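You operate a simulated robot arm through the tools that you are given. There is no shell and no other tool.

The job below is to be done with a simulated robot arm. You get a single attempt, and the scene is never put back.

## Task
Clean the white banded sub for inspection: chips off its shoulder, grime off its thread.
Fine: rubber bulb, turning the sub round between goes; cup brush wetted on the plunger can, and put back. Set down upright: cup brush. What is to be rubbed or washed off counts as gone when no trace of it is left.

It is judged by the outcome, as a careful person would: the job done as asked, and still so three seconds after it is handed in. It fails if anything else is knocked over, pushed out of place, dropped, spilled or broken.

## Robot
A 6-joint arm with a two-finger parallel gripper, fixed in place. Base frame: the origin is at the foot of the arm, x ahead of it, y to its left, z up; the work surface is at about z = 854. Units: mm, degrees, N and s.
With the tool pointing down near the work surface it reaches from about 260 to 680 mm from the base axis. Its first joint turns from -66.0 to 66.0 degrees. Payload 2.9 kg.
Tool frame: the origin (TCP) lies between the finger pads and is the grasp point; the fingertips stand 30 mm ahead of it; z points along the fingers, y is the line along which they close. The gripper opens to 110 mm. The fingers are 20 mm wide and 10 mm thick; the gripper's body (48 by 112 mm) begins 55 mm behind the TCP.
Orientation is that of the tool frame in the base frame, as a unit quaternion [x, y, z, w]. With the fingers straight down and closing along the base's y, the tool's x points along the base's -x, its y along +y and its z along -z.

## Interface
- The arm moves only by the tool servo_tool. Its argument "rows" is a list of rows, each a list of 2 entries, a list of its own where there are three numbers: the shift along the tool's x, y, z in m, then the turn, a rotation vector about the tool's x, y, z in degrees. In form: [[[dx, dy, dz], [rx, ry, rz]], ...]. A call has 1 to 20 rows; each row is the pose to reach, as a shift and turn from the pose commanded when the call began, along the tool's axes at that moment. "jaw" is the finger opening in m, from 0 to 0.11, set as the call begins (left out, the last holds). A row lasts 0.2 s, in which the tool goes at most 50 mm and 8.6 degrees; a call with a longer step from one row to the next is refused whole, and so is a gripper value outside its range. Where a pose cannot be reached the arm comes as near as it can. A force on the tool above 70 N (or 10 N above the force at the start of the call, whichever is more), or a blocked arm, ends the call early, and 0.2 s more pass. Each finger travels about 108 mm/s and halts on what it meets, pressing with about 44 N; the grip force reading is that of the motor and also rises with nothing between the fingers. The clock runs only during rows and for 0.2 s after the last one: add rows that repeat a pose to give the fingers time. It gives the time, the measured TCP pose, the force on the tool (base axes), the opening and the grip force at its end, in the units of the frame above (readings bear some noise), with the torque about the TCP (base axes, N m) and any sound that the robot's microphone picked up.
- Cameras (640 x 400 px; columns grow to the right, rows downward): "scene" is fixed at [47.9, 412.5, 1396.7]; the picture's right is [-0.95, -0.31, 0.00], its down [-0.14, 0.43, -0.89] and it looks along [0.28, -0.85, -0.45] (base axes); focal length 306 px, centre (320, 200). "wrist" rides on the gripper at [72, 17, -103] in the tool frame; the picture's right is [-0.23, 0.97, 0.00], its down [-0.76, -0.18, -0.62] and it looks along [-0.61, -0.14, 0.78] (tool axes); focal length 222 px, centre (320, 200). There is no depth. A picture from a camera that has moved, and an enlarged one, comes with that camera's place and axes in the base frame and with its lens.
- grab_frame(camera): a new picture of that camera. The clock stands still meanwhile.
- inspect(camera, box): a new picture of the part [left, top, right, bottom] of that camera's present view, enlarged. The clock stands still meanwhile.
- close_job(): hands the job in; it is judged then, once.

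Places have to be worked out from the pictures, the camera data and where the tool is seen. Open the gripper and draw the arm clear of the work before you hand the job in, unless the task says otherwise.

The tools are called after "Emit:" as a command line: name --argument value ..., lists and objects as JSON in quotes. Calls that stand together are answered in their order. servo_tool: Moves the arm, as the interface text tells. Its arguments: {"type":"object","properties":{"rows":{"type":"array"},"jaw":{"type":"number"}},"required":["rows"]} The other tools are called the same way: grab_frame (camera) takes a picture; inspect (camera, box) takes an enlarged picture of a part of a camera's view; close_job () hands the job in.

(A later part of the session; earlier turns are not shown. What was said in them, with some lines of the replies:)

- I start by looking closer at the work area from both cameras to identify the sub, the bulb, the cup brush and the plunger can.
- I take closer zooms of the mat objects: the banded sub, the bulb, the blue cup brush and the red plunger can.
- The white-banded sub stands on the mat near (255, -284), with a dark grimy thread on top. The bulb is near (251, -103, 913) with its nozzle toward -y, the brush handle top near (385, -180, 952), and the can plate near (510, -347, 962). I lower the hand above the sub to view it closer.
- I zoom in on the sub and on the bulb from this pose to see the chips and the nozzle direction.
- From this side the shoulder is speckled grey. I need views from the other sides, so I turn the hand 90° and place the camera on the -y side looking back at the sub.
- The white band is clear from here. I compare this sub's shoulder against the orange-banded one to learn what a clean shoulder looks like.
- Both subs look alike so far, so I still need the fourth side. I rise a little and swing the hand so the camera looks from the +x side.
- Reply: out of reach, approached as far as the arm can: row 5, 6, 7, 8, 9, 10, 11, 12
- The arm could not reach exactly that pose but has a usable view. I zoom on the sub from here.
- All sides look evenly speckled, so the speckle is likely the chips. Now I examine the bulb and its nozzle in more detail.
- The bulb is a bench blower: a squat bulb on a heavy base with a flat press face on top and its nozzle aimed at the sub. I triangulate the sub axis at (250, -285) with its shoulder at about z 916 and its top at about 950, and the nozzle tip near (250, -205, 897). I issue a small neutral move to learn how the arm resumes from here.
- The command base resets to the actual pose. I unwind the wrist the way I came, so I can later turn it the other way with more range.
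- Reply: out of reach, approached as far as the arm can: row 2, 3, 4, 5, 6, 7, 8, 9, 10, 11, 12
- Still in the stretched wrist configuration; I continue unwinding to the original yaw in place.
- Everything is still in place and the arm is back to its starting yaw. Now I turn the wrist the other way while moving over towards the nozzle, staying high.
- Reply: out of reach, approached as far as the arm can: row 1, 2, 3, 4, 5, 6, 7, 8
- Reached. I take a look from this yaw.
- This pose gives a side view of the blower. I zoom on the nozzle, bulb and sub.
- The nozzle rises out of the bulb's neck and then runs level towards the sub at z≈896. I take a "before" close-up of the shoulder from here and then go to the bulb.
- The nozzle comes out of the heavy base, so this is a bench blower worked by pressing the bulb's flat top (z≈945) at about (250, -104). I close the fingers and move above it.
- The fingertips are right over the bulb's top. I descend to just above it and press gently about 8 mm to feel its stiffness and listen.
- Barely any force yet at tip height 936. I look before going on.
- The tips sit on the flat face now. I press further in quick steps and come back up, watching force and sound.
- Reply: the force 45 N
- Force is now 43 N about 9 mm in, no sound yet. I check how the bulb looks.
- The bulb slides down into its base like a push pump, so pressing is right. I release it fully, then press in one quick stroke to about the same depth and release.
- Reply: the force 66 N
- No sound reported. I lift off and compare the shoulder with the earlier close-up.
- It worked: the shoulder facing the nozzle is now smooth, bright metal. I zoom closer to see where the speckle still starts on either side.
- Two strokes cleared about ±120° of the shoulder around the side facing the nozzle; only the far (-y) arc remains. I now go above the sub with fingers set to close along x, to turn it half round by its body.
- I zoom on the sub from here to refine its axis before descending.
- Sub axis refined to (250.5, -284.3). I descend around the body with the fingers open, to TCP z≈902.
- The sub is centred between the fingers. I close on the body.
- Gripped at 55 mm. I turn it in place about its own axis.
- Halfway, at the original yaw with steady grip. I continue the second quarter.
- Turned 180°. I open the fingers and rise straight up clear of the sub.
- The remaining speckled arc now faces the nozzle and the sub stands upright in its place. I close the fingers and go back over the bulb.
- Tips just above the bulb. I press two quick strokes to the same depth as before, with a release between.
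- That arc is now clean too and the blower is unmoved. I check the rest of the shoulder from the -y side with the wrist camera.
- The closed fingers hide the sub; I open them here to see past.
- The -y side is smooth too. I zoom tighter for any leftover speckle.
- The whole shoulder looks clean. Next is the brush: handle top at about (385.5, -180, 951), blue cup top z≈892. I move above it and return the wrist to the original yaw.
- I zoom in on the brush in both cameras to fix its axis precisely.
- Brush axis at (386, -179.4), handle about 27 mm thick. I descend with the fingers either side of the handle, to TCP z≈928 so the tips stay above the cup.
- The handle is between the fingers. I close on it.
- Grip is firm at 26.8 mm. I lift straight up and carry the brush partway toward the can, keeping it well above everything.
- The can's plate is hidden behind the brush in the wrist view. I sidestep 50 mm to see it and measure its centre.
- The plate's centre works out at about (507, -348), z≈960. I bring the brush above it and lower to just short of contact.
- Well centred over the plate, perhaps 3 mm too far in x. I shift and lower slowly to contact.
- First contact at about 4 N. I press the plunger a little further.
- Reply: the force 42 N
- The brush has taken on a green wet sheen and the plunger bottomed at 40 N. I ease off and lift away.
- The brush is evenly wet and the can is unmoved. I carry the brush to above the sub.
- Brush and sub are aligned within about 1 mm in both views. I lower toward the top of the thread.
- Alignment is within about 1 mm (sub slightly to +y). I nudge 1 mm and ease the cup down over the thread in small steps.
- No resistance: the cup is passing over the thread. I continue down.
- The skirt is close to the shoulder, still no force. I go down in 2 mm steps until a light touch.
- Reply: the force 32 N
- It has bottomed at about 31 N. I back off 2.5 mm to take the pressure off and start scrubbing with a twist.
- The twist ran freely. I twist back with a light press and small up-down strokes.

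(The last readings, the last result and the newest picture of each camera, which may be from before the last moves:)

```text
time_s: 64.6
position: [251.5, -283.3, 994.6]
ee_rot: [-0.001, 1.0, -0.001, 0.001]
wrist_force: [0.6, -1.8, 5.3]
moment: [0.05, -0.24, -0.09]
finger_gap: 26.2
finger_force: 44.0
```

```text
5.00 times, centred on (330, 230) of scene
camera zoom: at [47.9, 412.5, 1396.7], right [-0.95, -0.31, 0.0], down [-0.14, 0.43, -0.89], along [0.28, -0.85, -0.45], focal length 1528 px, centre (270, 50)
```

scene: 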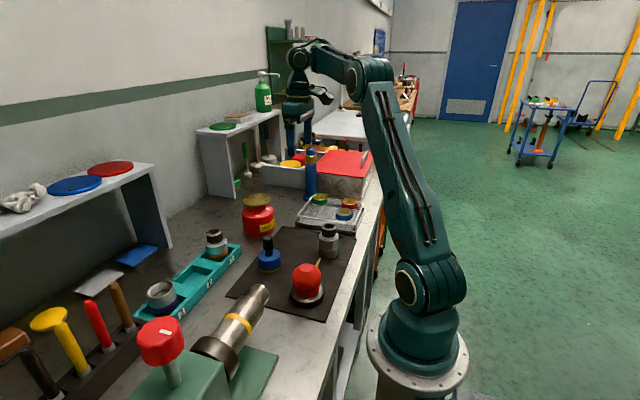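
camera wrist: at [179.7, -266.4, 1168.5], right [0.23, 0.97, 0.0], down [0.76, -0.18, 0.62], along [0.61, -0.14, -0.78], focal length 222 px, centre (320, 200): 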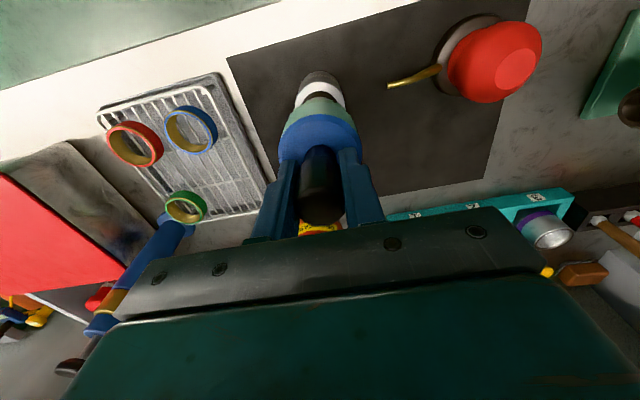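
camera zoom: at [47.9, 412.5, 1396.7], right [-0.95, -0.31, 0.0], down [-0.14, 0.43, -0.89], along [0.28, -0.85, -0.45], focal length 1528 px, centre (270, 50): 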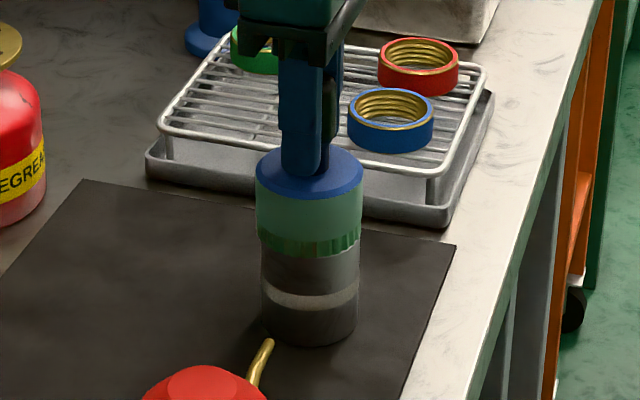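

I lift the brush straight up to see what the scrubbing did.

Emit:
servo_tool --rows '[[[0, 0, -0.01], [0, 0, 0]], [[0, 0, -0.03], [0, 0, 0]], [[0, 0, -0.055], [0, 0, 0]], [[0, 0, -0.08], [0, 0, 0]]]'

Emit:
inspect --camera "scene" --box '[314, 220, 346, 250]'

Emit:
inspect --camera "scene" --box '[290, 160, 370, 270]'

Emit:
inspect --camera "wrist" --box '[270, 40, 370, 160]'

```text
time_s: 65.6
position: [252.4, -282.1, 1073.6]
ee_rot: [0.001, 1.0, 0.001, 0.0]
wrist_force: [0.2, -1.0, -0.7]
moment: [-0.02, 0.01, 0.03]
finger_gap: 26.1
finger_force: 43.7
```

```text
13.33 times, centred on (330, 235) of scene
camera zoom: at [47.9, 412.5, 1396.7], right [-0.95, -0.31, 0.0], down [-0.14, 0.43, -0.89], along [0.28, -0.85, -0.45], focal length 4074 px, centre (187, -267)
```

zoom: 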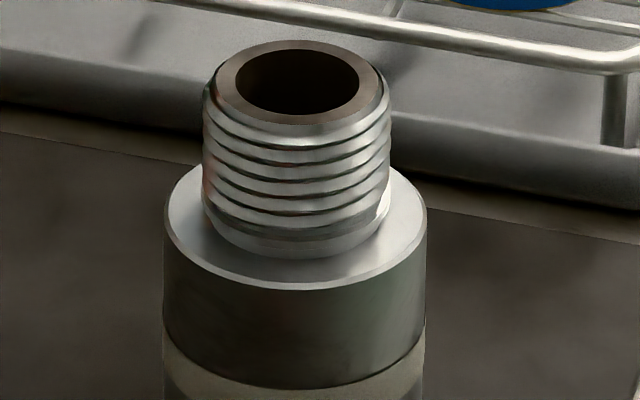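

```text
3.64 times, centred on (330, 215) of scene
camera zoom: at [47.9, 412.5, 1396.7], right [-0.95, -0.31, 0.0], down [-0.14, 0.43, -0.89], along [0.28, -0.85, -0.45], focal length 1111 px, centre (284, 146)
```

zoom: 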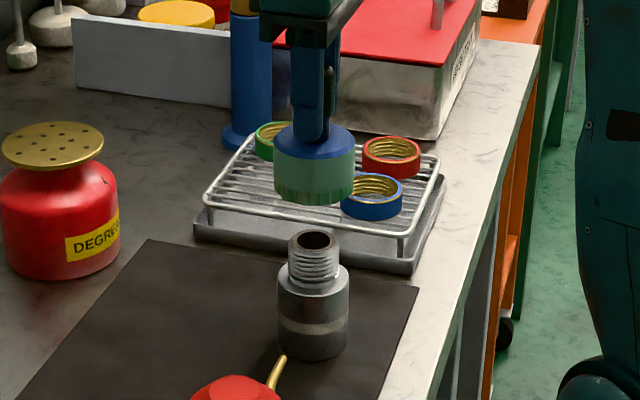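

```text
3.33 times, centred on (320, 100) of wrist
camera zoom: at [180.0, -266.1, 1176.7], right [0.23, 0.97, 0.0], down [0.76, -0.18, 0.62], along [0.61, -0.14, -0.78], focal length 740 px, centre (320, 533)
```

zoom: 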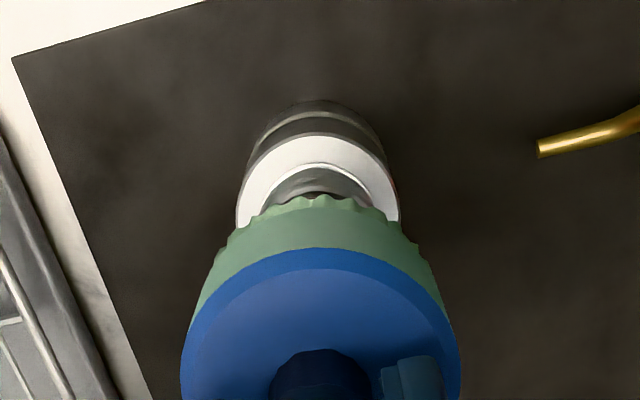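

The thread facing the camera is now bright metal. I step aside so the wrist camera can see the sub past the brush.

Emit:
servo_tool --rows '[[[0, 0.03, -0.005], [0, 0, 0]], [[0, 0.065, -0.01], [0, 0, 0]], [[0, 0.075, -0.01], [0, 0, 0]]]'

Emit:
grab_frame --camera "wrist"

Emit:
inspect --camera "scene" --box '[318, 224, 342, 242]'

```text
time_s: 66.4
position: [252.2, -207.6, 1084.7]
ee_rot: [0.0, 1.0, 0.0, 0.001]
wrist_force: [0.0, 0.0, -1.4]
moment: [-0.02, 0.01, -0.03]
finger_gap: 26.0
finger_force: 44.4
```

```text
taken
camera wrist: at [180.4, -191.0, 1187.1], right [0.23, 0.97, 0.0], down [0.76, -0.18, 0.62], along [0.61, -0.14, -0.78], focal length 222 px, centre (320, 200)
```

wrist: 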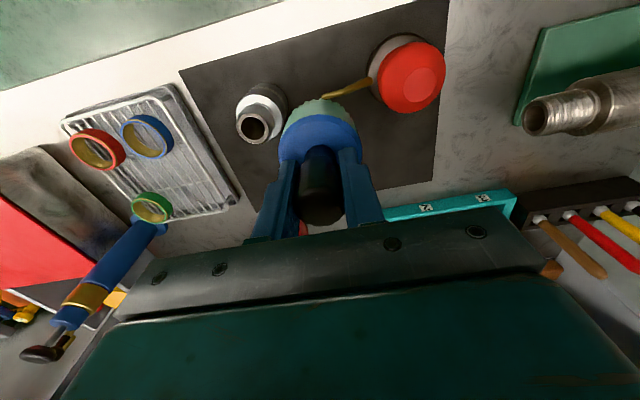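

```text
16.00 times, centred on (330, 233) of scene
camera zoom: at [47.9, 412.5, 1396.7], right [-0.95, -0.31, 0.0], down [-0.14, 0.43, -0.89], along [0.28, -0.85, -0.45], focal length 4889 px, centre (160, -328)
```

zoom: 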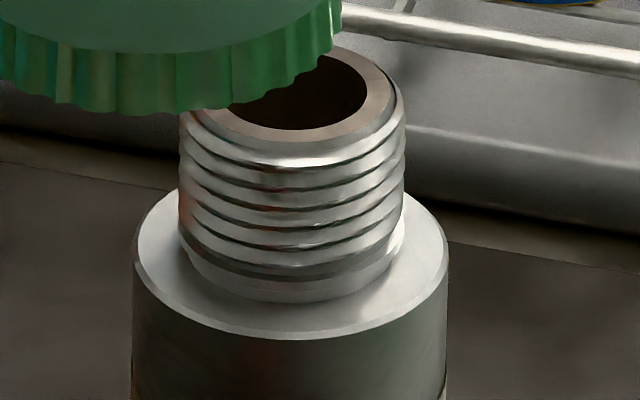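

Emit:
inspect --camera "wrist" --box '[225, 75, 295, 150]'

```text
5.33 times, centred on (260, 112) of wrist
camera zoom: at [180.4, -191.0, 1187.1], right [0.23, 0.97, 0.0], down [0.76, -0.18, 0.62], along [0.61, -0.14, -0.78], focal length 1185 px, centre (640, 667)
```

zoom: 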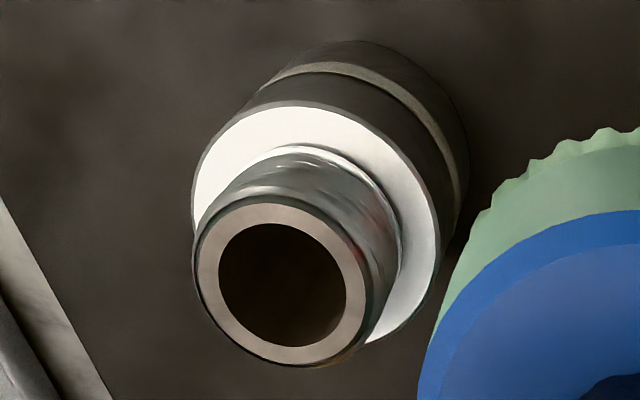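

The -x side looks clean as well. I swing round to check the -y side.

Emit:
servo_tool --rows '[[[-0.006, -0.007, 0], [0, 0, -7.5]], [[-0.013, -0.015, 0], [0, 0, -15]], [[-0.02, -0.023, 0], [0, 0, -22.5]], [[-0.026, -0.03, 0], [0, 0, -30]], [[-0.033, -0.038, 0], [0, 0, -37.5]], [[-0.04, -0.046, 0], [0, 0, -45]], [[-0.046, -0.054, 0], [0, 0, -52.5]], [[-0.053, -0.061, 0], [0, 0, -60]], [[-0.06, -0.069, 0], [0, 0, -67.5]], [[-0.066, -0.077, 0], [0, 0, -75]], [[-0.073, -0.085, 0], [0, 0, -82.5]], [[-0.08, -0.1, 0], [0, 0, -90]]]'

Emit:
grab_frame --camera "wrist"

```text
time_s: 69.0
position: [331.4, -308.7, 1083.0]
ee_rot: [0.707, -0.707, 0.0, -0.001]
wrist_force: [0.2, -0.1, -1.3]
moment: [0.02, 0.0, -0.03]
finger_gap: 25.9
finger_force: 44.1
```

```text
taken
camera wrist: at [315.3, -381.0, 1186.7], right [-0.97, 0.23, 0.0], down [0.18, 0.76, 0.62], along [0.14, 0.61, -0.78], focal length 222 px, centre (320, 200)
```

wrist: 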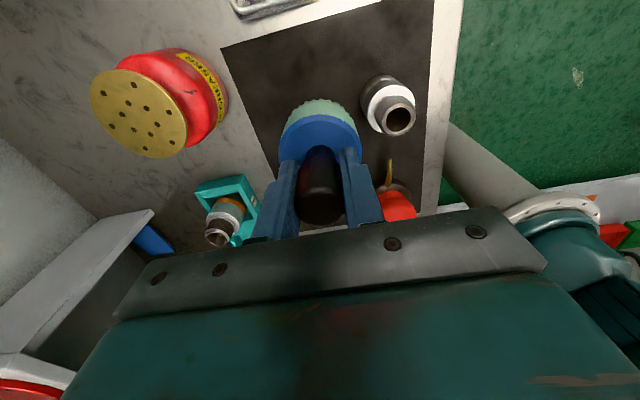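

Emit:
inspect --camera "wrist" --box '[350, 65, 430, 145]'

Emit:
inspect --camera "wrist" --box '[365, 80, 415, 130]'

```text
5.00 times, centred on (390, 105) of wrist
camera zoom: at [315.3, -381.0, 1186.7], right [-0.97, 0.23, 0.0], down [0.18, 0.76, 0.62], along [0.14, 0.61, -0.78], focal length 1111 px, centre (-30, 675)
```

zoom: 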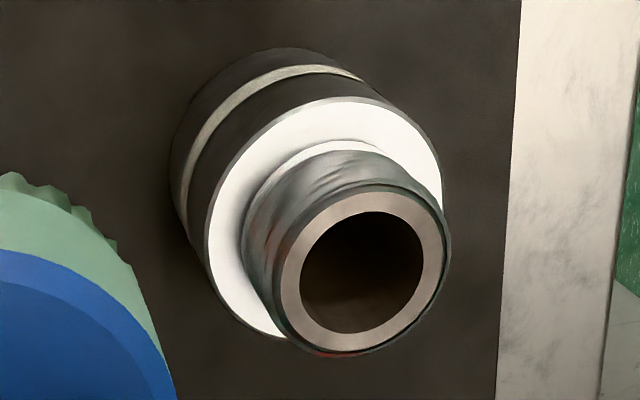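

```text
8.00 times, centred on (390, 105) of wrist
camera zoom: at [315.3, -381.0, 1186.7], right [-0.97, 0.23, 0.0], down [0.18, 0.76, 0.62], along [0.14, 0.61, -0.78], focal length 1777 px, centre (-240, 960)
```

zoom: 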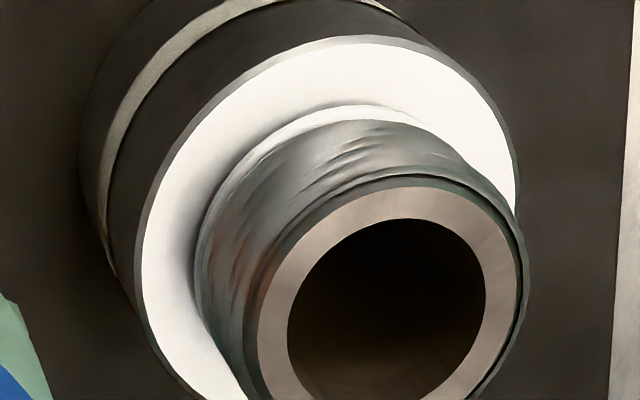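

Both the thread and the shoulder look clean from this side. To be thorough I make a second scrub pass with the still-wet brush: back over the sub, stopping just above its top to check alignment.

Emit:
servo_tool --rows '[[[-0.006, 0.02, 0], [0, 0, 0]], [[-0.014, 0.045, 0], [0, 0, 0]], [[-0.02, 0.065, 0], [0, 0, 0]], [[-0.025, 0.08, 0], [0, 0, 0]], [[-0.025, 0.08, 0.025], [0, 0, 0]], [[-0.025, 0.08, 0.045], [0, 0, 0]], [[-0.025, 0.08, 0.052], [0, 0, 0]]]'

Emit:
inspect --camera "scene" --box '[300, 190, 360, 270]'

Emit:
inspect --camera "wrist" --box '[270, 60, 370, 160]'

```text
time_s: 70.6
position: [250.5, -283.8, 1030.9]
ee_rot: [0.707, -0.707, 0.001, -0.001]
wrist_force: [-0.8, 0.6, -0.3]
moment: [0.0, 0.03, 0.02]
finger_gap: 26.2
finger_force: 44.1
```

```text
5.00 times, centred on (330, 230) of scene
camera zoom: at [47.9, 412.5, 1396.7], right [-0.95, -0.31, 0.0], down [-0.14, 0.43, -0.89], along [0.28, -0.85, -0.45], focal length 1528 px, centre (270, 50)
```

zoom: 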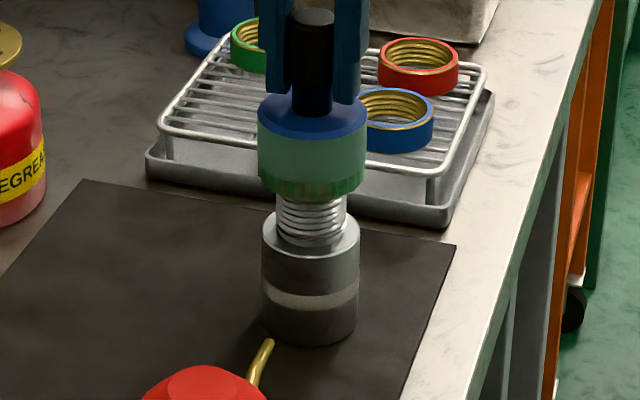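

```text
4.00 times, centred on (320, 110) of wrist
camera zoom: at [235.4, -356.3, 1134.5], right [-0.97, 0.23, 0.0], down [0.18, 0.76, 0.62], along [0.14, 0.61, -0.78], focal length 888 px, centre (320, 560)
```

zoom: 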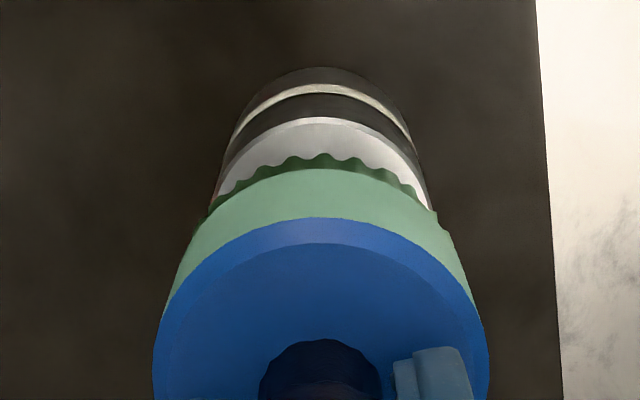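

Aligned. I lower the cup over the thread again and stop at about the previous light-contact height.

Emit:
servo_tool --rows '[[[0, 0, 0.005], [0, 0, 0]], [[0, 0, 0.01], [0, 0, 0]], [[0, 0, 0.015], [0, 0, 0]], [[0, 0, 0.02], [0, 0, 0]], [[0, 0, 0.025], [0, 0, 0]], [[0, 0, 0.03], [0, 0, 0]], [[0, 0, 0.0345], [0, 0, 0]]]'

```text
time_s: 72.2
position: [251.7, -283.3, 997.2]
ee_rot: [-0.707, 0.707, 0.0, 0.0]
wrist_force: [0.6, -0.3, -1.3]
moment: [-0.03, 0.01, -0.03]
finger_gap: 26.2
finger_force: 44.1
```

I scrub again: a 90° twist with small up-down strokes and light pressure at the bottom of each stroke.

Emit:
servo_tool --rows '[[[0, 0, 0.002], [0, 0, 7.5]], [[0, 0, 0.002], [0, 0, 15]], [[0, 0, -0.004], [0, 0, 22.5]], [[0, 0, -0.01], [0, 0, 30]], [[0, 0, -0.004], [0, 0, 37.5]], [[0, 0, 0.002], [0, 0, 45]], [[0, 0, 0.002], [0, 0, 52.5]], [[0, 0, -0.004], [0, 0, 60]], [[0, 0, -0.01], [0, 0, 67.5]], [[0, 0, -0.004], [0, 0, 75]], [[0, 0, 0.002], [0, 0, 82.5]], [[0, 0, 0.002], [0, 0, 90]]]'

```text
time_s: 74.8
position: [251.0, -284.3, 995.0]
ee_rot: [0.002, 1.0, 0.0, 0.0]
wrist_force: [0.4, 0.0, -1.5]
moment: [-0.03, 0.02, 0.03]
finger_gap: 26.0
finger_force: 44.6
```

Smooth and quiet. One more there-and-back twist, then I finish at the original yaw.

Emit:
servo_tool --rows '[[[0, 0, 0], [0, 0, 7.5]], [[0, 0, -0.003], [0, 0, 15]], [[0, 0, -0.006], [0, 0, 22.5]], [[0, 0, -0.01], [0, 0, 30]], [[0, 0, -0.014], [0, 0, 37.5]], [[0, 0, -0.01], [0, 0, 45]], [[0, 0, -0.006], [0, 0, 52.5]], [[0, 0, -0.003], [0, 0, 60]], [[0, 0, 0], [0, 0, 67.5]], [[0, 0, 0], [0, 0, 75]], [[0, 0, 0], [0, 0, 67.5]], [[0, 0, -0.003], [0, 0, 60]], [[0, 0, -0.006], [0, 0, 52.5]], [[0, 0, -0.01], [0, 0, 45]], [[0, 0, -0.014], [0, 0, 37.5]], [[0, 0, -0.01], [0, 0, 30]], [[0, 0, -0.006], [0, 0, 22.5]], [[0, 0, -0.003], [0, 0, 15]], [[0, 0, 0], [0, 0, 7.5]], [[0, 0, 0], [0, 0, 0]]]'

```text
time_s: 79.0
position: [251.4, -282.9, 996.2]
ee_rot: [-0.001, 1.0, 0.0, -0.001]
wrist_force: [-0.1, 0.0, -0.8]
moment: [0.01, -0.04, -0.02]
finger_gap: 25.9
finger_force: 43.8
```

I lift off, and take a look at the thread before taking the brush home.

Emit:
servo_tool --rows '[[[0, 0, -0.02], [0, 0, 0]], [[0, 0, -0.05], [0, 0, 0]], [[0, 0, -0.085], [0, 0, 0]], [[0, 0, -0.1], [0, 0, 0]], [[-0.03, 0.023, -0.1], [0, 0, 0]], [[-0.065, 0.05, -0.1], [0, 0, 0]], [[-0.1, 0.077, -0.1], [0, 0, 0]], [[-0.125, 0.097, -0.1], [0, 0, 0]], [[-0.135, 0.1045, -0.1], [0, 0, 0]], [[-0.135, 0.1045, -0.1], [0, 0, 0]]]'

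Emit:
inspect --camera "scene" --box '[314, 220, 346, 250]'

Emit:
inspect --camera "scene" --box '[220, 140, 360, 300]'

Emit:
grab_frame --camera "wrist"

```text
time_s: 81.2
position: [387.7, -177.0, 1096.0]
ee_rot: [0.0, 1.0, 0.0, 0.0]
wrist_force: [0.1, 0.0, -0.7]
moment: [0.03, -0.01, -0.01]
finger_gap: 26.2
finger_force: 44.2
```

```text
13.33 times, centred on (330, 235) of scene
camera zoom: at [47.9, 412.5, 1396.7], right [-0.95, -0.31, 0.0], down [-0.14, 0.43, -0.89], along [0.28, -0.85, -0.45], focal length 4074 px, centre (187, -267)
```

zoom: 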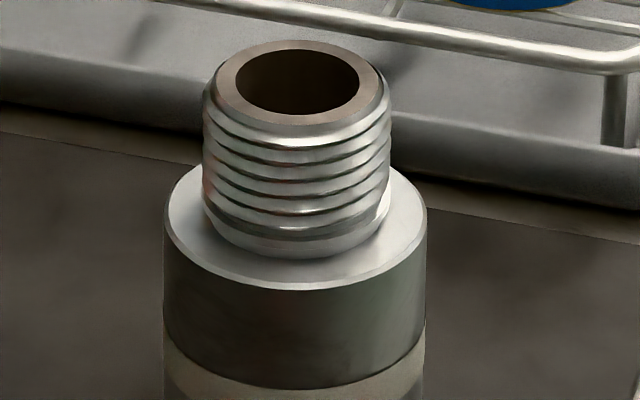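

```text
2.50 times, centred on (290, 220) of scene
camera zoom: at [47.9, 412.5, 1396.7], right [-0.95, -0.31, 0.0], down [-0.14, 0.43, -0.89], along [0.28, -0.85, -0.45], focal length 764 px, centre (395, 150)
```

zoom: 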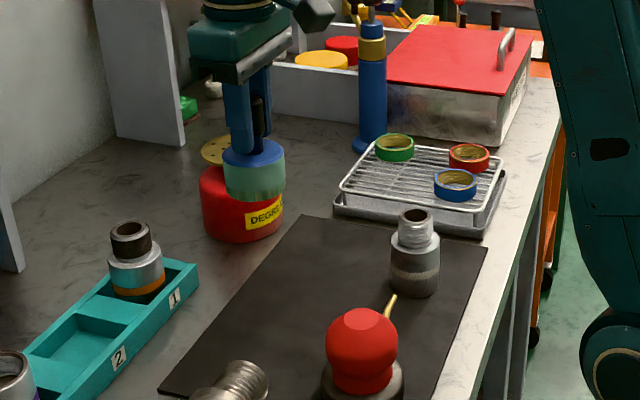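

```text
taken
camera wrist: at [315.6, -161.2, 1198.1], right [0.23, 0.97, 0.0], down [0.76, -0.18, 0.62], along [0.61, -0.14, -0.78], focal length 222 px, centre (320, 200)
```

wrist: 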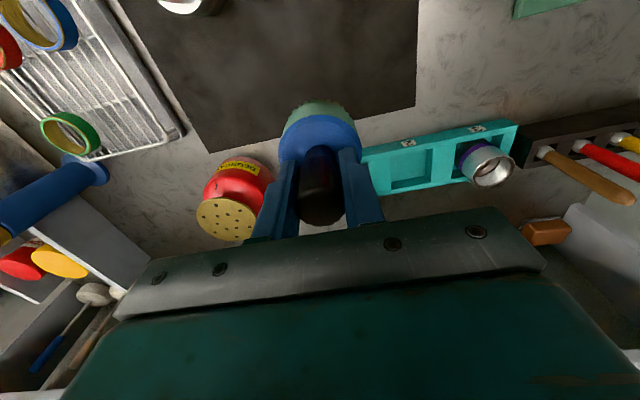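

The thread is bright all the way up. I lower the brush over its old spot to about 15 mm above the mat.

Emit:
servo_tool --rows '[[[0, 0, 0.04], [0, 0, 0]], [[0, 0, 0.08], [0, 0, 0]], [[0, 0, 0.115], [0, 0, 0]], [[0, 0, 0.14], [0, 0, 0]], [[0, 0, 0.152], [0, 0, 0]], [[0, 0, 0.152], [0, 0, 0]]]'

Emit:
inspect --camera "scene" --box '[230, 200, 310, 300]'

```text
time_s: 82.6
position: [387.3, -178.6, 941.9]
ee_rot: [-0.001, 1.0, 0.0, 0.001]
wrist_force: [0.3, -0.6, -2.3]
moment: [0.03, 0.01, -0.02]
finger_gap: 26.2
finger_force: 44.2
```

```text
4.00 times, centred on (270, 250) of scene
camera zoom: at [47.9, 412.5, 1396.7], right [-0.95, -0.31, 0.0], down [-0.14, 0.43, -0.89], along [0.28, -0.85, -0.45], focal length 1222 px, centre (520, 0)
```

zoom: 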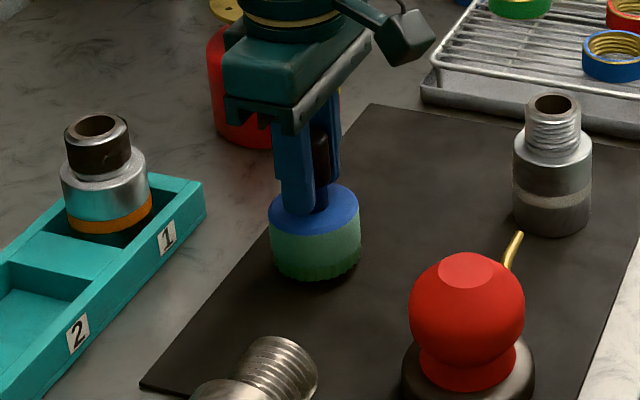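

About 15 mm above the mat, upright. I lower slowly until it touches.

Emit:
servo_tool --rows '[[[0, 0, 0.004], [0, 0, 0]], [[0, 0, 0.008], [0, 0, 0]], [[0, 0, 0.011], [0, 0, 0]], [[0, 0, 0.013], [0, 0, 0]], [[0, 0, 0.0145], [0, 0, 0]]]'

```text
time_s: 83.8
position: [386.4, -178.9, 930.8]
ee_rot: [0.0, 1.0, -0.001, 0.002]
wrist_force: [-8.5, 4.9, 39.8]
moment: [0.37, -0.03, -0.06]
finger_gap: 26.5
finger_force: 44.1
```

It is standing on the mat with 40 N pressed; I back off 3 mm to unload before releasing.

Emit:
servo_tool --rows '[[[0, 0, -0.0025], [0, 0, 0]], [[0, 0, -0.0025], [0, 0, 0]]]'

Emit:
inspect --camera "scene" --box '[240, 220, 300, 290]'

```text
time_s: 84.4
position: [387.3, -178.4, 930.9]
ee_rot: [0.0, 1.0, 0.0, 0.001]
wrist_force: [3.9, -0.3, 6.7]
moment: [-0.02, -0.49, 0.01]
finger_gap: 26.2
finger_force: 44.0
```

```text
5.71 times, centred on (270, 255) of scene
camera zoom: at [47.9, 412.6, 1396.7], right [-0.95, -0.31, 0.0], down [-0.14, 0.43, -0.89], along [0.28, -0.85, -0.45], focal length 1746 px, centre (606, -114)
```

zoom: 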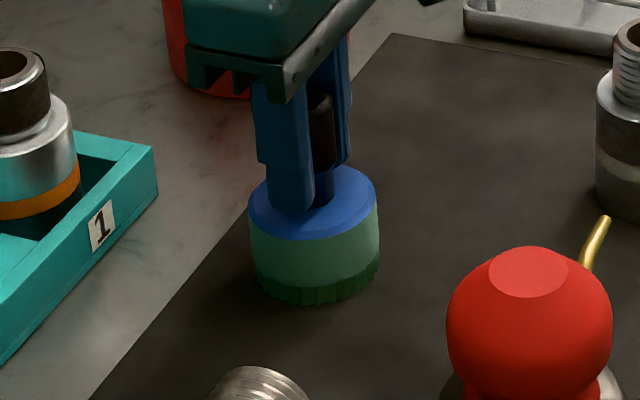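

Only a light load remains. I ease up another half millimetre and open the fingers.

Emit:
servo_tool --rows '[[[0, 0, -0.0006], [0, 0, 0]], [[0, 0, -0.0006], [0, 0, 0]]]'

Emit:
servo_tool --rows '[[[0, 0, 0], [0, 0, 0]], [[0, 0, 0], [0, 0, 0]], [[0, 0, 0], [0, 0, 0]]]' --jaw 0.06

Emit:
inspect --camera "scene" --box '[240, 220, 300, 290]'

Emit:
inspect --camera "wrist" --box '[220, 60, 420, 240]'

```text
time_s: 85.0
position: [384.8, -178.5, 931.6]
ee_rot: [0.0, 1.0, 0.0, -0.001]
wrist_force: [0.6, 0.1, -0.7]
moment: [-0.01, 0.02, -0.01]
finger_gap: 25.8
finger_force: 43.7
```

```text
time_s: 85.8
position: [386.6, -179.4, 931.9]
ee_rot: [0.0, 1.0, 0.0, 0.0]
wrist_force: [-0.7, -0.5, 0.8]
moment: [-0.02, 0.03, -0.01]
finger_gap: 60.0
finger_force: 0.0
```

```text
5.71 times, centred on (270, 255) of scene
camera zoom: at [47.9, 412.5, 1396.7], right [-0.95, -0.31, 0.0], down [-0.14, 0.43, -0.89], along [0.28, -0.85, -0.45], focal length 1746 px, centre (606, -114)
```

zoom: 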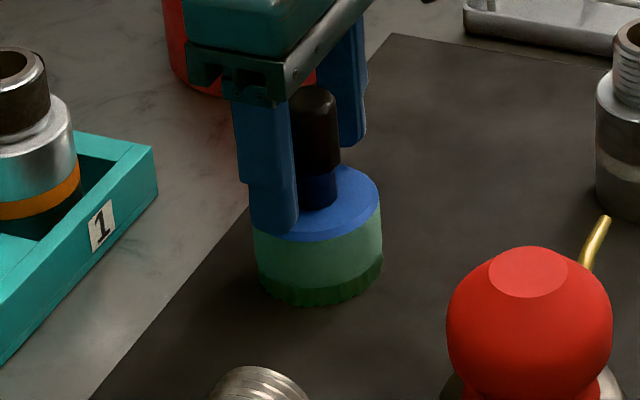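

```text
2.22 times, centred on (320, 150) of wrist
camera zoom: at [314.9, -161.9, 1035.0], right [0.23, 0.97, 0.0], down [0.76, -0.18, 0.62], along [0.61, -0.14, -0.78], focal length 494 px, centre (320, 311)
```

zoom: 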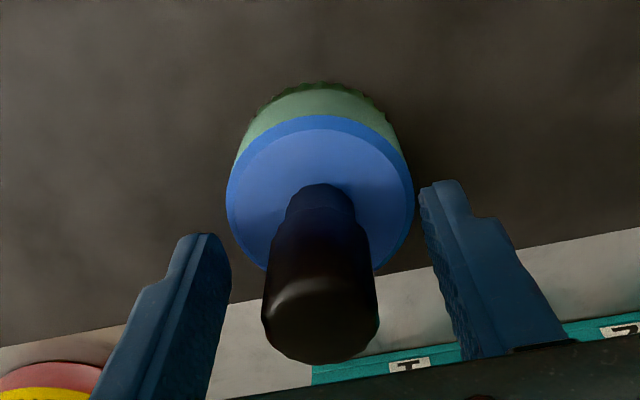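

The brush stands upright on its old spot. I rise straight up, clear of it.

Emit:
servo_tool --rows '[[[0, 0, -0.02], [0, 0, 0]], [[0, 0, -0.05], [0, 0, 0]], [[0, 0, -0.09], [0, 0, 0]], [[0, 0, -0.13], [0, 0, 0]], [[0, 0, -0.15], [0, 0, 0]]]' --jaw 0.06

Emit:
inspect --camera "scene" --box '[250, 230, 290, 280]'

Emit:
inspect --camera "scene" --box '[220, 180, 360, 320]'

Emit:
grab_frame --camera "wrist"

```text
time_s: 87.0
position: [386.9, -178.6, 1082.3]
ee_rot: [0.0, 1.0, 0.0, 0.0]
wrist_force: [0.4, -0.1, 0.2]
moment: [0.04, -0.02, -0.01]
finger_gap: 59.6
finger_force: 0.3
```

```text
8.00 times, centred on (270, 255) of scene
camera zoom: at [47.9, 412.5, 1396.7], right [-0.95, -0.31, 0.0], down [-0.14, 0.43, -0.89], along [0.28, -0.85, -0.45], focal length 2444 px, centre (720, -240)
```

zoom: 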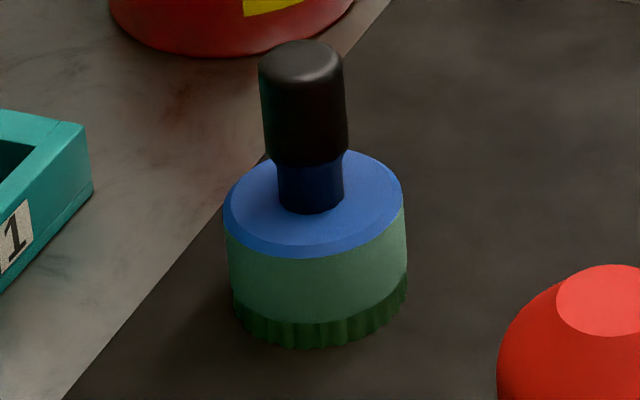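

```text
2.86 times, centred on (290, 250) of scene
camera zoom: at [47.9, 412.5, 1396.7], right [-0.95, -0.31, 0.0], down [-0.14, 0.43, -0.89], along [0.28, -0.85, -0.45], focal length 873 px, centre (406, 57)
```

zoom: 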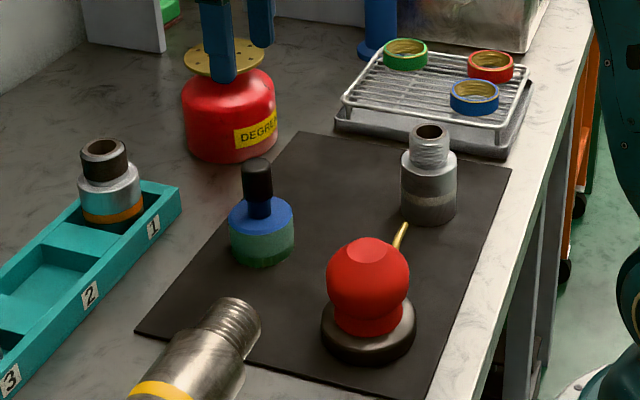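

```text
taken
camera wrist: at [315.4, -161.5, 1185.7], right [0.23, 0.97, 0.0], down [0.76, -0.18, 0.62], along [0.61, -0.14, -0.78], focal length 222 px, centre (320, 200)
```

wrist: 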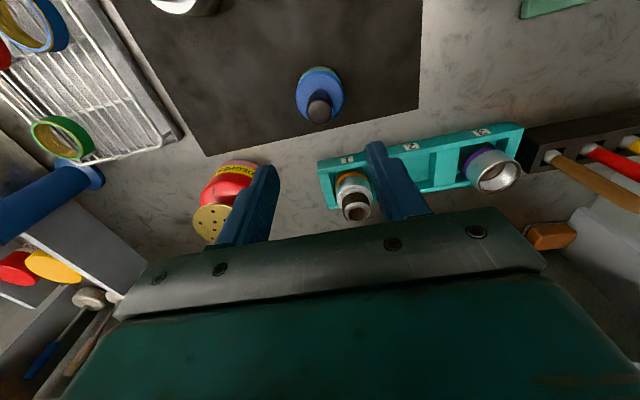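

The brush is exactly where it was, upright. Now a final check of the sub from all sides with the empty hand; first the -x side.

Emit:
servo_tool --rows '[[[0.02, -0.02, 0], [0, 0, 0]], [[0.05, -0.05, 0], [0, 0, 0]], [[0.08, -0.08, 0], [0, 0, 0]], [[0.11, -0.105, 0], [0, 0, 0]], [[0.115, -0.105, 0.02], [0, 0, 0]], [[0.115, -0.105, 0.04], [0, 0, 0]]]' --jaw 0.11

Emit:
grab_frame --camera "wrist"

```text
time_s: 88.4
position: [271.6, -284.7, 1041.5]
ee_rot: [0.001, 1.0, -0.001, 0.001]
wrist_force: [0.1, 1.3, -0.3]
moment: [-0.01, 0.03, -0.02]
finger_gap: 109.9
finger_force: 0.0
```

```text
taken
camera wrist: at [199.2, -267.2, 1144.9], right [0.23, 0.97, 0.0], down [0.76, -0.18, 0.62], along [0.61, -0.14, -0.78], focal length 222 px, centre (320, 200)
```

wrist: 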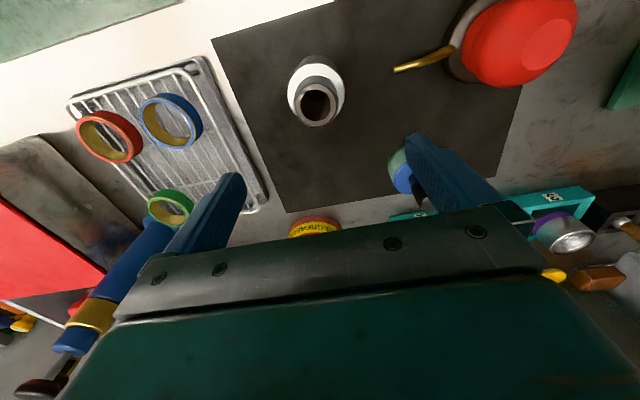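

Emit:
inspect --camera "wrist" --box '[280, 45, 355, 135]'

Emit:
servo_tool --rows '[[[0.003, -0.007, 0], [0, 0, -7.5]], [[0.006, -0.014, 0], [0, 0, -15]], [[0.009, -0.021, 0], [0, 0, -22.5]], [[0.012, -0.029, 0], [0, 0, -30]], [[0.015, -0.036, 0], [0, 0, -37.5]], [[0.018, -0.043, 0], [0, 0, -45]], [[0.021, -0.05, 0], [0, 0, -52.5]], [[0.024, -0.058, 0], [0, 0, -60]], [[0.027, -0.065, 0], [0, 0, -67.5]], [[0.03, -0.072, 0], [0, 0, -75]], [[0.033, -0.08, 0], [0, 0, -82.5]], [[0.035, -0.086, 0], [0, 0, -90]]]'

Emit:
inspect --camera "wrist" --box '[290, 135, 365, 230]'

```text
4.44 times, centred on (318, 90) of wrist
camera zoom: at [199.2, -267.2, 1144.9], right [0.23, 0.97, 0.0], down [0.76, -0.18, 0.62], along [0.61, -0.14, -0.78], focal length 987 px, centre (331, 689)
```

zoom: 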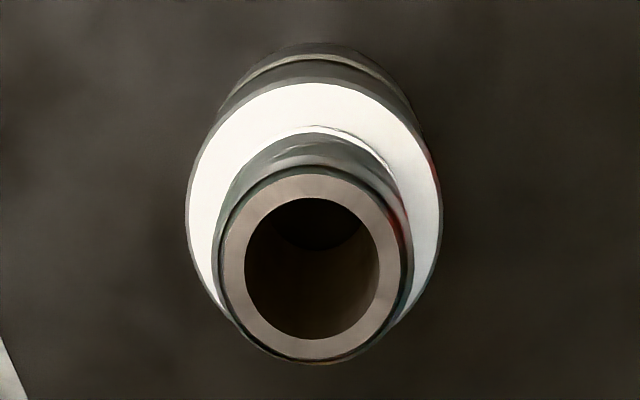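

```text
time_s: 91.0
position: [235.3, -369.9, 1043.3]
ee_rot: [0.708, -0.706, 0.0, -0.001]
wrist_force: [0.5, 0.5, 0.2]
moment: [-0.01, 0.0, -0.02]
finger_gap: 110.3
finger_force: 0.0
```

```text
4.21 times, centred on (328, 182) of wrist
camera zoom: at [220.4, -442.0, 1144.8], right [-0.97, 0.23, 0.0], down [0.18, 0.76, 0.62], along [0.14, 0.61, -0.78], focal length 935 px, centre (288, 274)
```

zoom: 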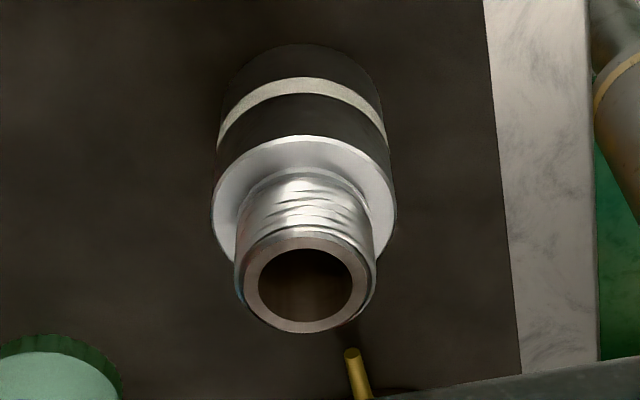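

Thread and shoulder are clean from -x and -y. I zoom tighter here, then check the +x side.

Emit:
inspect --camera "wrist" --box '[308, 162, 340, 202]'

Emit:
servo_tool --rows '[[[0, 0, -0.01], [0, 0, 7.5]], [[-0.01, -0.01, -0.03], [0, 0, 15]], [[-0.02, -0.02, -0.05], [0, 0, 22.5]], [[-0.03, -0.03, -0.06], [0, 0, 30]], [[-0.04, -0.04, -0.06], [0, 0, 37.5]], [[-0.05, -0.05, -0.06], [0, 0, 45]], [[-0.06, -0.055, -0.06], [0, 0, 52.5]], [[-0.07, -0.06, -0.06], [0, 0, 60]], [[-0.08, -0.065, -0.06], [0, 0, 67.5]], [[-0.09, -0.07, -0.06], [0, 0, 75]], [[-0.1, -0.08, -0.06], [0, 0, 82.5]], [[-0.11, -0.09, -0.06], [0, 0, 90]], [[-0.12, -0.09, -0.06], [0, 0, 97.5]], [[-0.13, -0.09, -0.06], [0, 0, 105]], [[-0.14, -0.09, -0.06], [0, 0, 112.5]], [[-0.15, -0.09, -0.06], [0, 0, 120]], [[-0.155, -0.09, -0.06], [0, 0, 127.5]], [[-0.155, -0.09, -0.06], [0, 0, 135]]]'

Emit:
grab_frame --camera "wrist"

```text
10.00 times, centred on (324, 182) of wrist
camera zoom: at [220.4, -442.0, 1144.8], right [-0.97, 0.23, 0.0], down [0.18, 0.76, 0.62], along [0.14, 0.61, -0.78], focal length 2221 px, centre (280, 380)
```

zoom: 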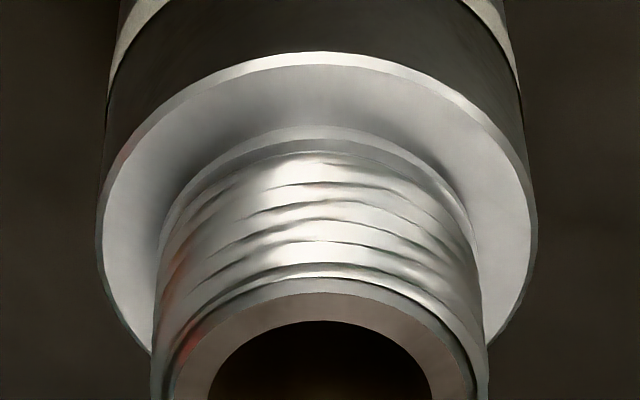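

```text
time_s: 94.8
position: [325.8, -215.1, 1101.2]
ee_rot: [0.384, 0.923, 0.0, 0.001]
wrist_force: [-0.2, -1.1, 0.0]
moment: [-0.02, 0.01, -0.01]
finger_gap: 110.1
finger_force: 0.2
```

```text
taken
camera wrist: at [288.2, -151.0, 1204.8], right [0.85, 0.53, 0.0], down [0.41, -0.66, 0.62], along [0.33, -0.53, -0.78], focal length 222 px, centre (320, 200)
```

wrist: 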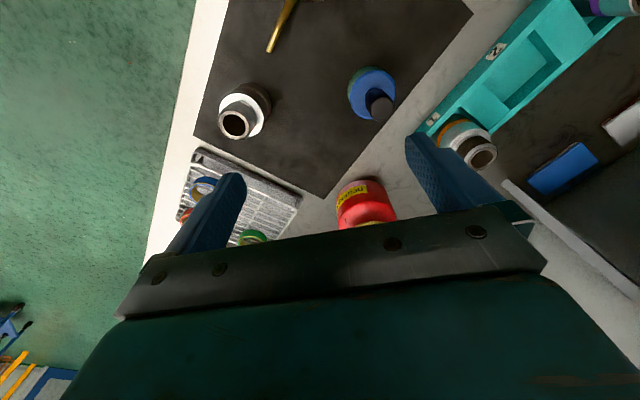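

Emit:
inspect --camera "wrist" --box '[210, 75, 285, 145]'

Emit:
servo_tool --rows '[[[0, 0, 0], [0, 0, 7.5]], [[0, 0, 0], [0, 0, 15]], [[0, 0, 0], [0, 0, 22.5]], [[0, 0, 0], [0, 0, 30]], [[0, 0, 0], [0, 0, 37.5]], [[0, 0, 0], [0, 0, 45]], [[0, 0, 0], [0, 0, 52.5]], [[0, 0, 0], [0, 0, 60]], [[0, 0, 0], [0, 0, 67.5]], [[0, 0, 0], [0, 0, 75]], [[0, 0, 0], [0, 0, 82.5]], [[0, 0, 0], [0, 0, 90]], [[0, 0, 0], [0, 0, 97.5]], [[0, 0, 0], [0, 0, 105]], [[0, 0, 0], [0, 0, 112.5]], [[0, 0, 0], [0, 0, 120]], [[0, 0, 0], [0, 0, 127.5]], [[0, 0, 0], [0, 0, 135]]]'

Emit:
grab_frame --camera "wrist"

```text
5.71 times, centred on (248, 110) of wrist
camera zoom: at [288.2, -151.0, 1204.8], right [0.85, 0.53, 0.0], down [0.41, -0.66, 0.62], along [0.33, -0.53, -0.78], focal length 1269 px, centre (734, 714)
```

zoom: 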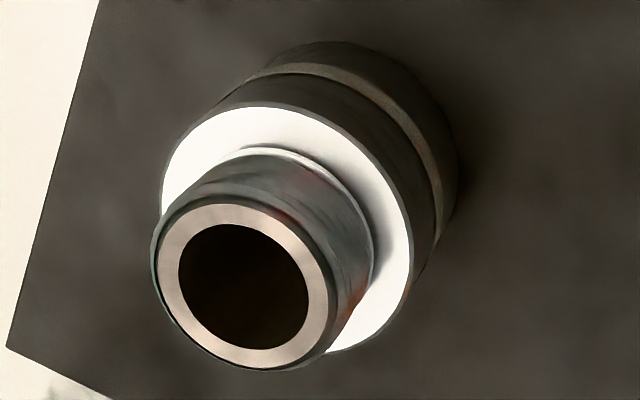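

```text
time_s: 98.6
position: [326.0, -215.8, 1101.7]
ee_rot: [1.0, -0.001, 0.0, 0.0]
wrist_force: [-0.4, -0.1, -0.1]
moment: [0.01, 0.0, 0.01]
finger_gap: 110.2
finger_force: 0.1
```

```text
taken
camera wrist: at [399.6, -231.8, 1204.9], right [-0.23, -0.97, 0.0], down [-0.76, 0.18, 0.62], along [-0.61, 0.14, -0.78], focal length 222 px, centre (320, 200)
```

wrist: 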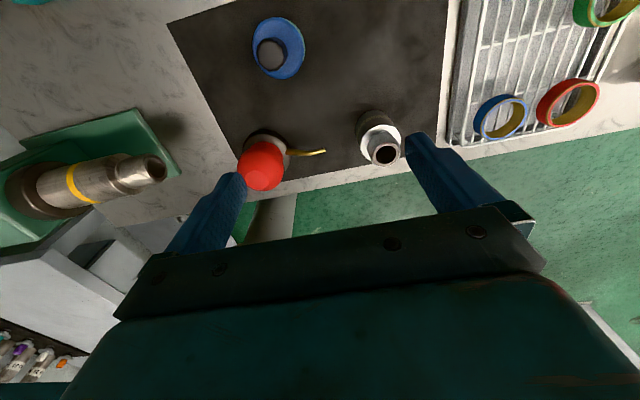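

Emit:
inspect --camera "wrist" --box '[352, 105, 408, 170]'

Emit:
inspect --camera "scene" --box '[318, 224, 342, 244]'

Emit:
grab_frame --camera "scene"

```text
6.15 times, centred on (380, 138) of wrist
camera zoom: at [399.6, -231.8, 1204.9], right [-0.23, -0.97, 0.0], down [-0.76, 0.18, 0.62], along [-0.61, 0.14, -0.78], focal length 1367 px, centre (-49, 585)
```

zoom: 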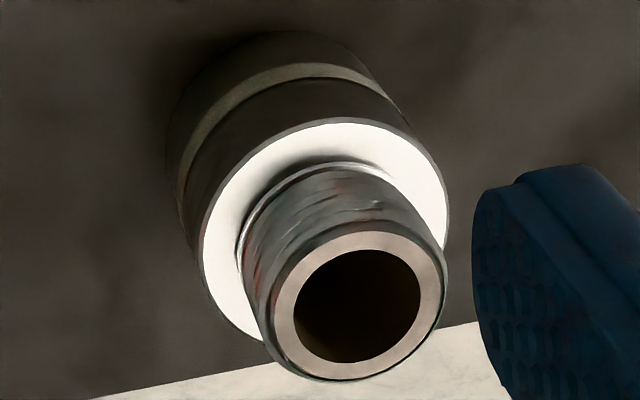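

```text
16.00 times, centred on (330, 234) of scene
camera zoom: at [47.9, 412.5, 1396.7], right [-0.95, -0.31, 0.0], down [-0.14, 0.43, -0.89], along [0.28, -0.85, -0.45], focal length 4889 px, centre (160, -344)
```

zoom: 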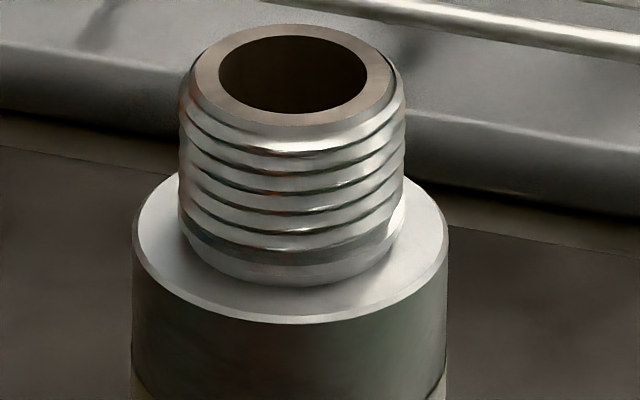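

```text
taken
```

scene: 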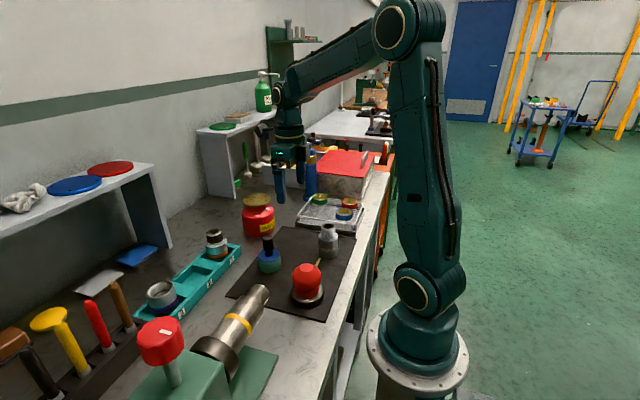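

All sides of the shoulder and thread are clean, and every object stands where it was. I draw the open hand up and away before handing in.

Emit:
servo_tool --rows '[[[0, 0, -0.04], [0, 0, 0]], [[0, 0, -0.08], [0, 0, 0]], [[0, 0, -0.12], [0, 0, 0]], [[0, 0, -0.15], [0, 0, 0]], [[0, 0, -0.15], [0, 0, 0]]]' --jaw 0.11

Emit:
inspect --camera "scene" --box '[200, 180, 400, 330]'

```text
time_s: 99.8
position: [324.9, -213.5, 1253.0]
ee_rot: [1.0, 0.0, -0.001, 0.0]
wrist_force: [-0.2, -0.5, -1.1]
moment: [0.01, -0.01, 0.03]
finger_gap: 110.2
finger_force: 0.0
```

```text
2.67 times, centred on (300, 255) of scene
camera zoom: at [47.9, 412.5, 1396.7], right [-0.95, -0.31, 0.0], down [-0.14, 0.43, -0.89], along [0.28, -0.85, -0.45], focal length 815 px, centre (373, 53)
```

zoom: 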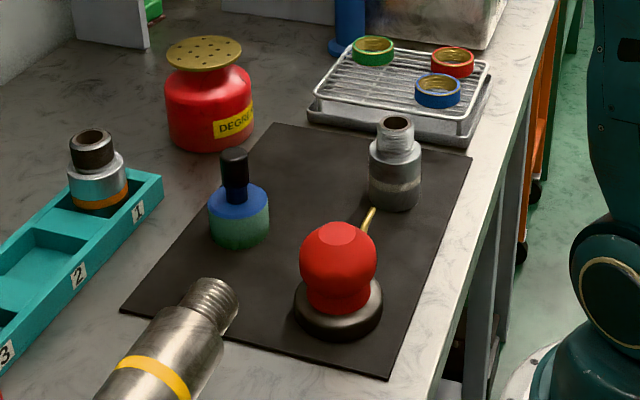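

The arm is clear with the gripper open. The brush stands upright on its spot, the blower and can are unmoved, and the white-banded sub is clean on shoulder and thread. I hand the job in.

Emit:
close_job

```text
The job is handed in.
```

I cleaned the white banded sub and handed the job in. In the final pictures, taken from all sides, I saw no chips left on its shoulder and no grime on its thread.

- **Chips:** I pressed the rubber bulb where it stands, turned the sub 180° by its body, and pressed it again.
- **Grime:** I wetted the cup brush once on the plunger can, then twisted it over the thread in two passes. The second pass was a precaution; the thread already looked clean after the first.
- **Brush:** It stands upright on the mat where I picked it up, still tinted green from the degreaser.
- **Everything else:** The bulb, can and other parts look unmoved. Turning the sub may have shifted it by 1–2 mm.
- **Arm:** The gripper is open and raised clear of the work.
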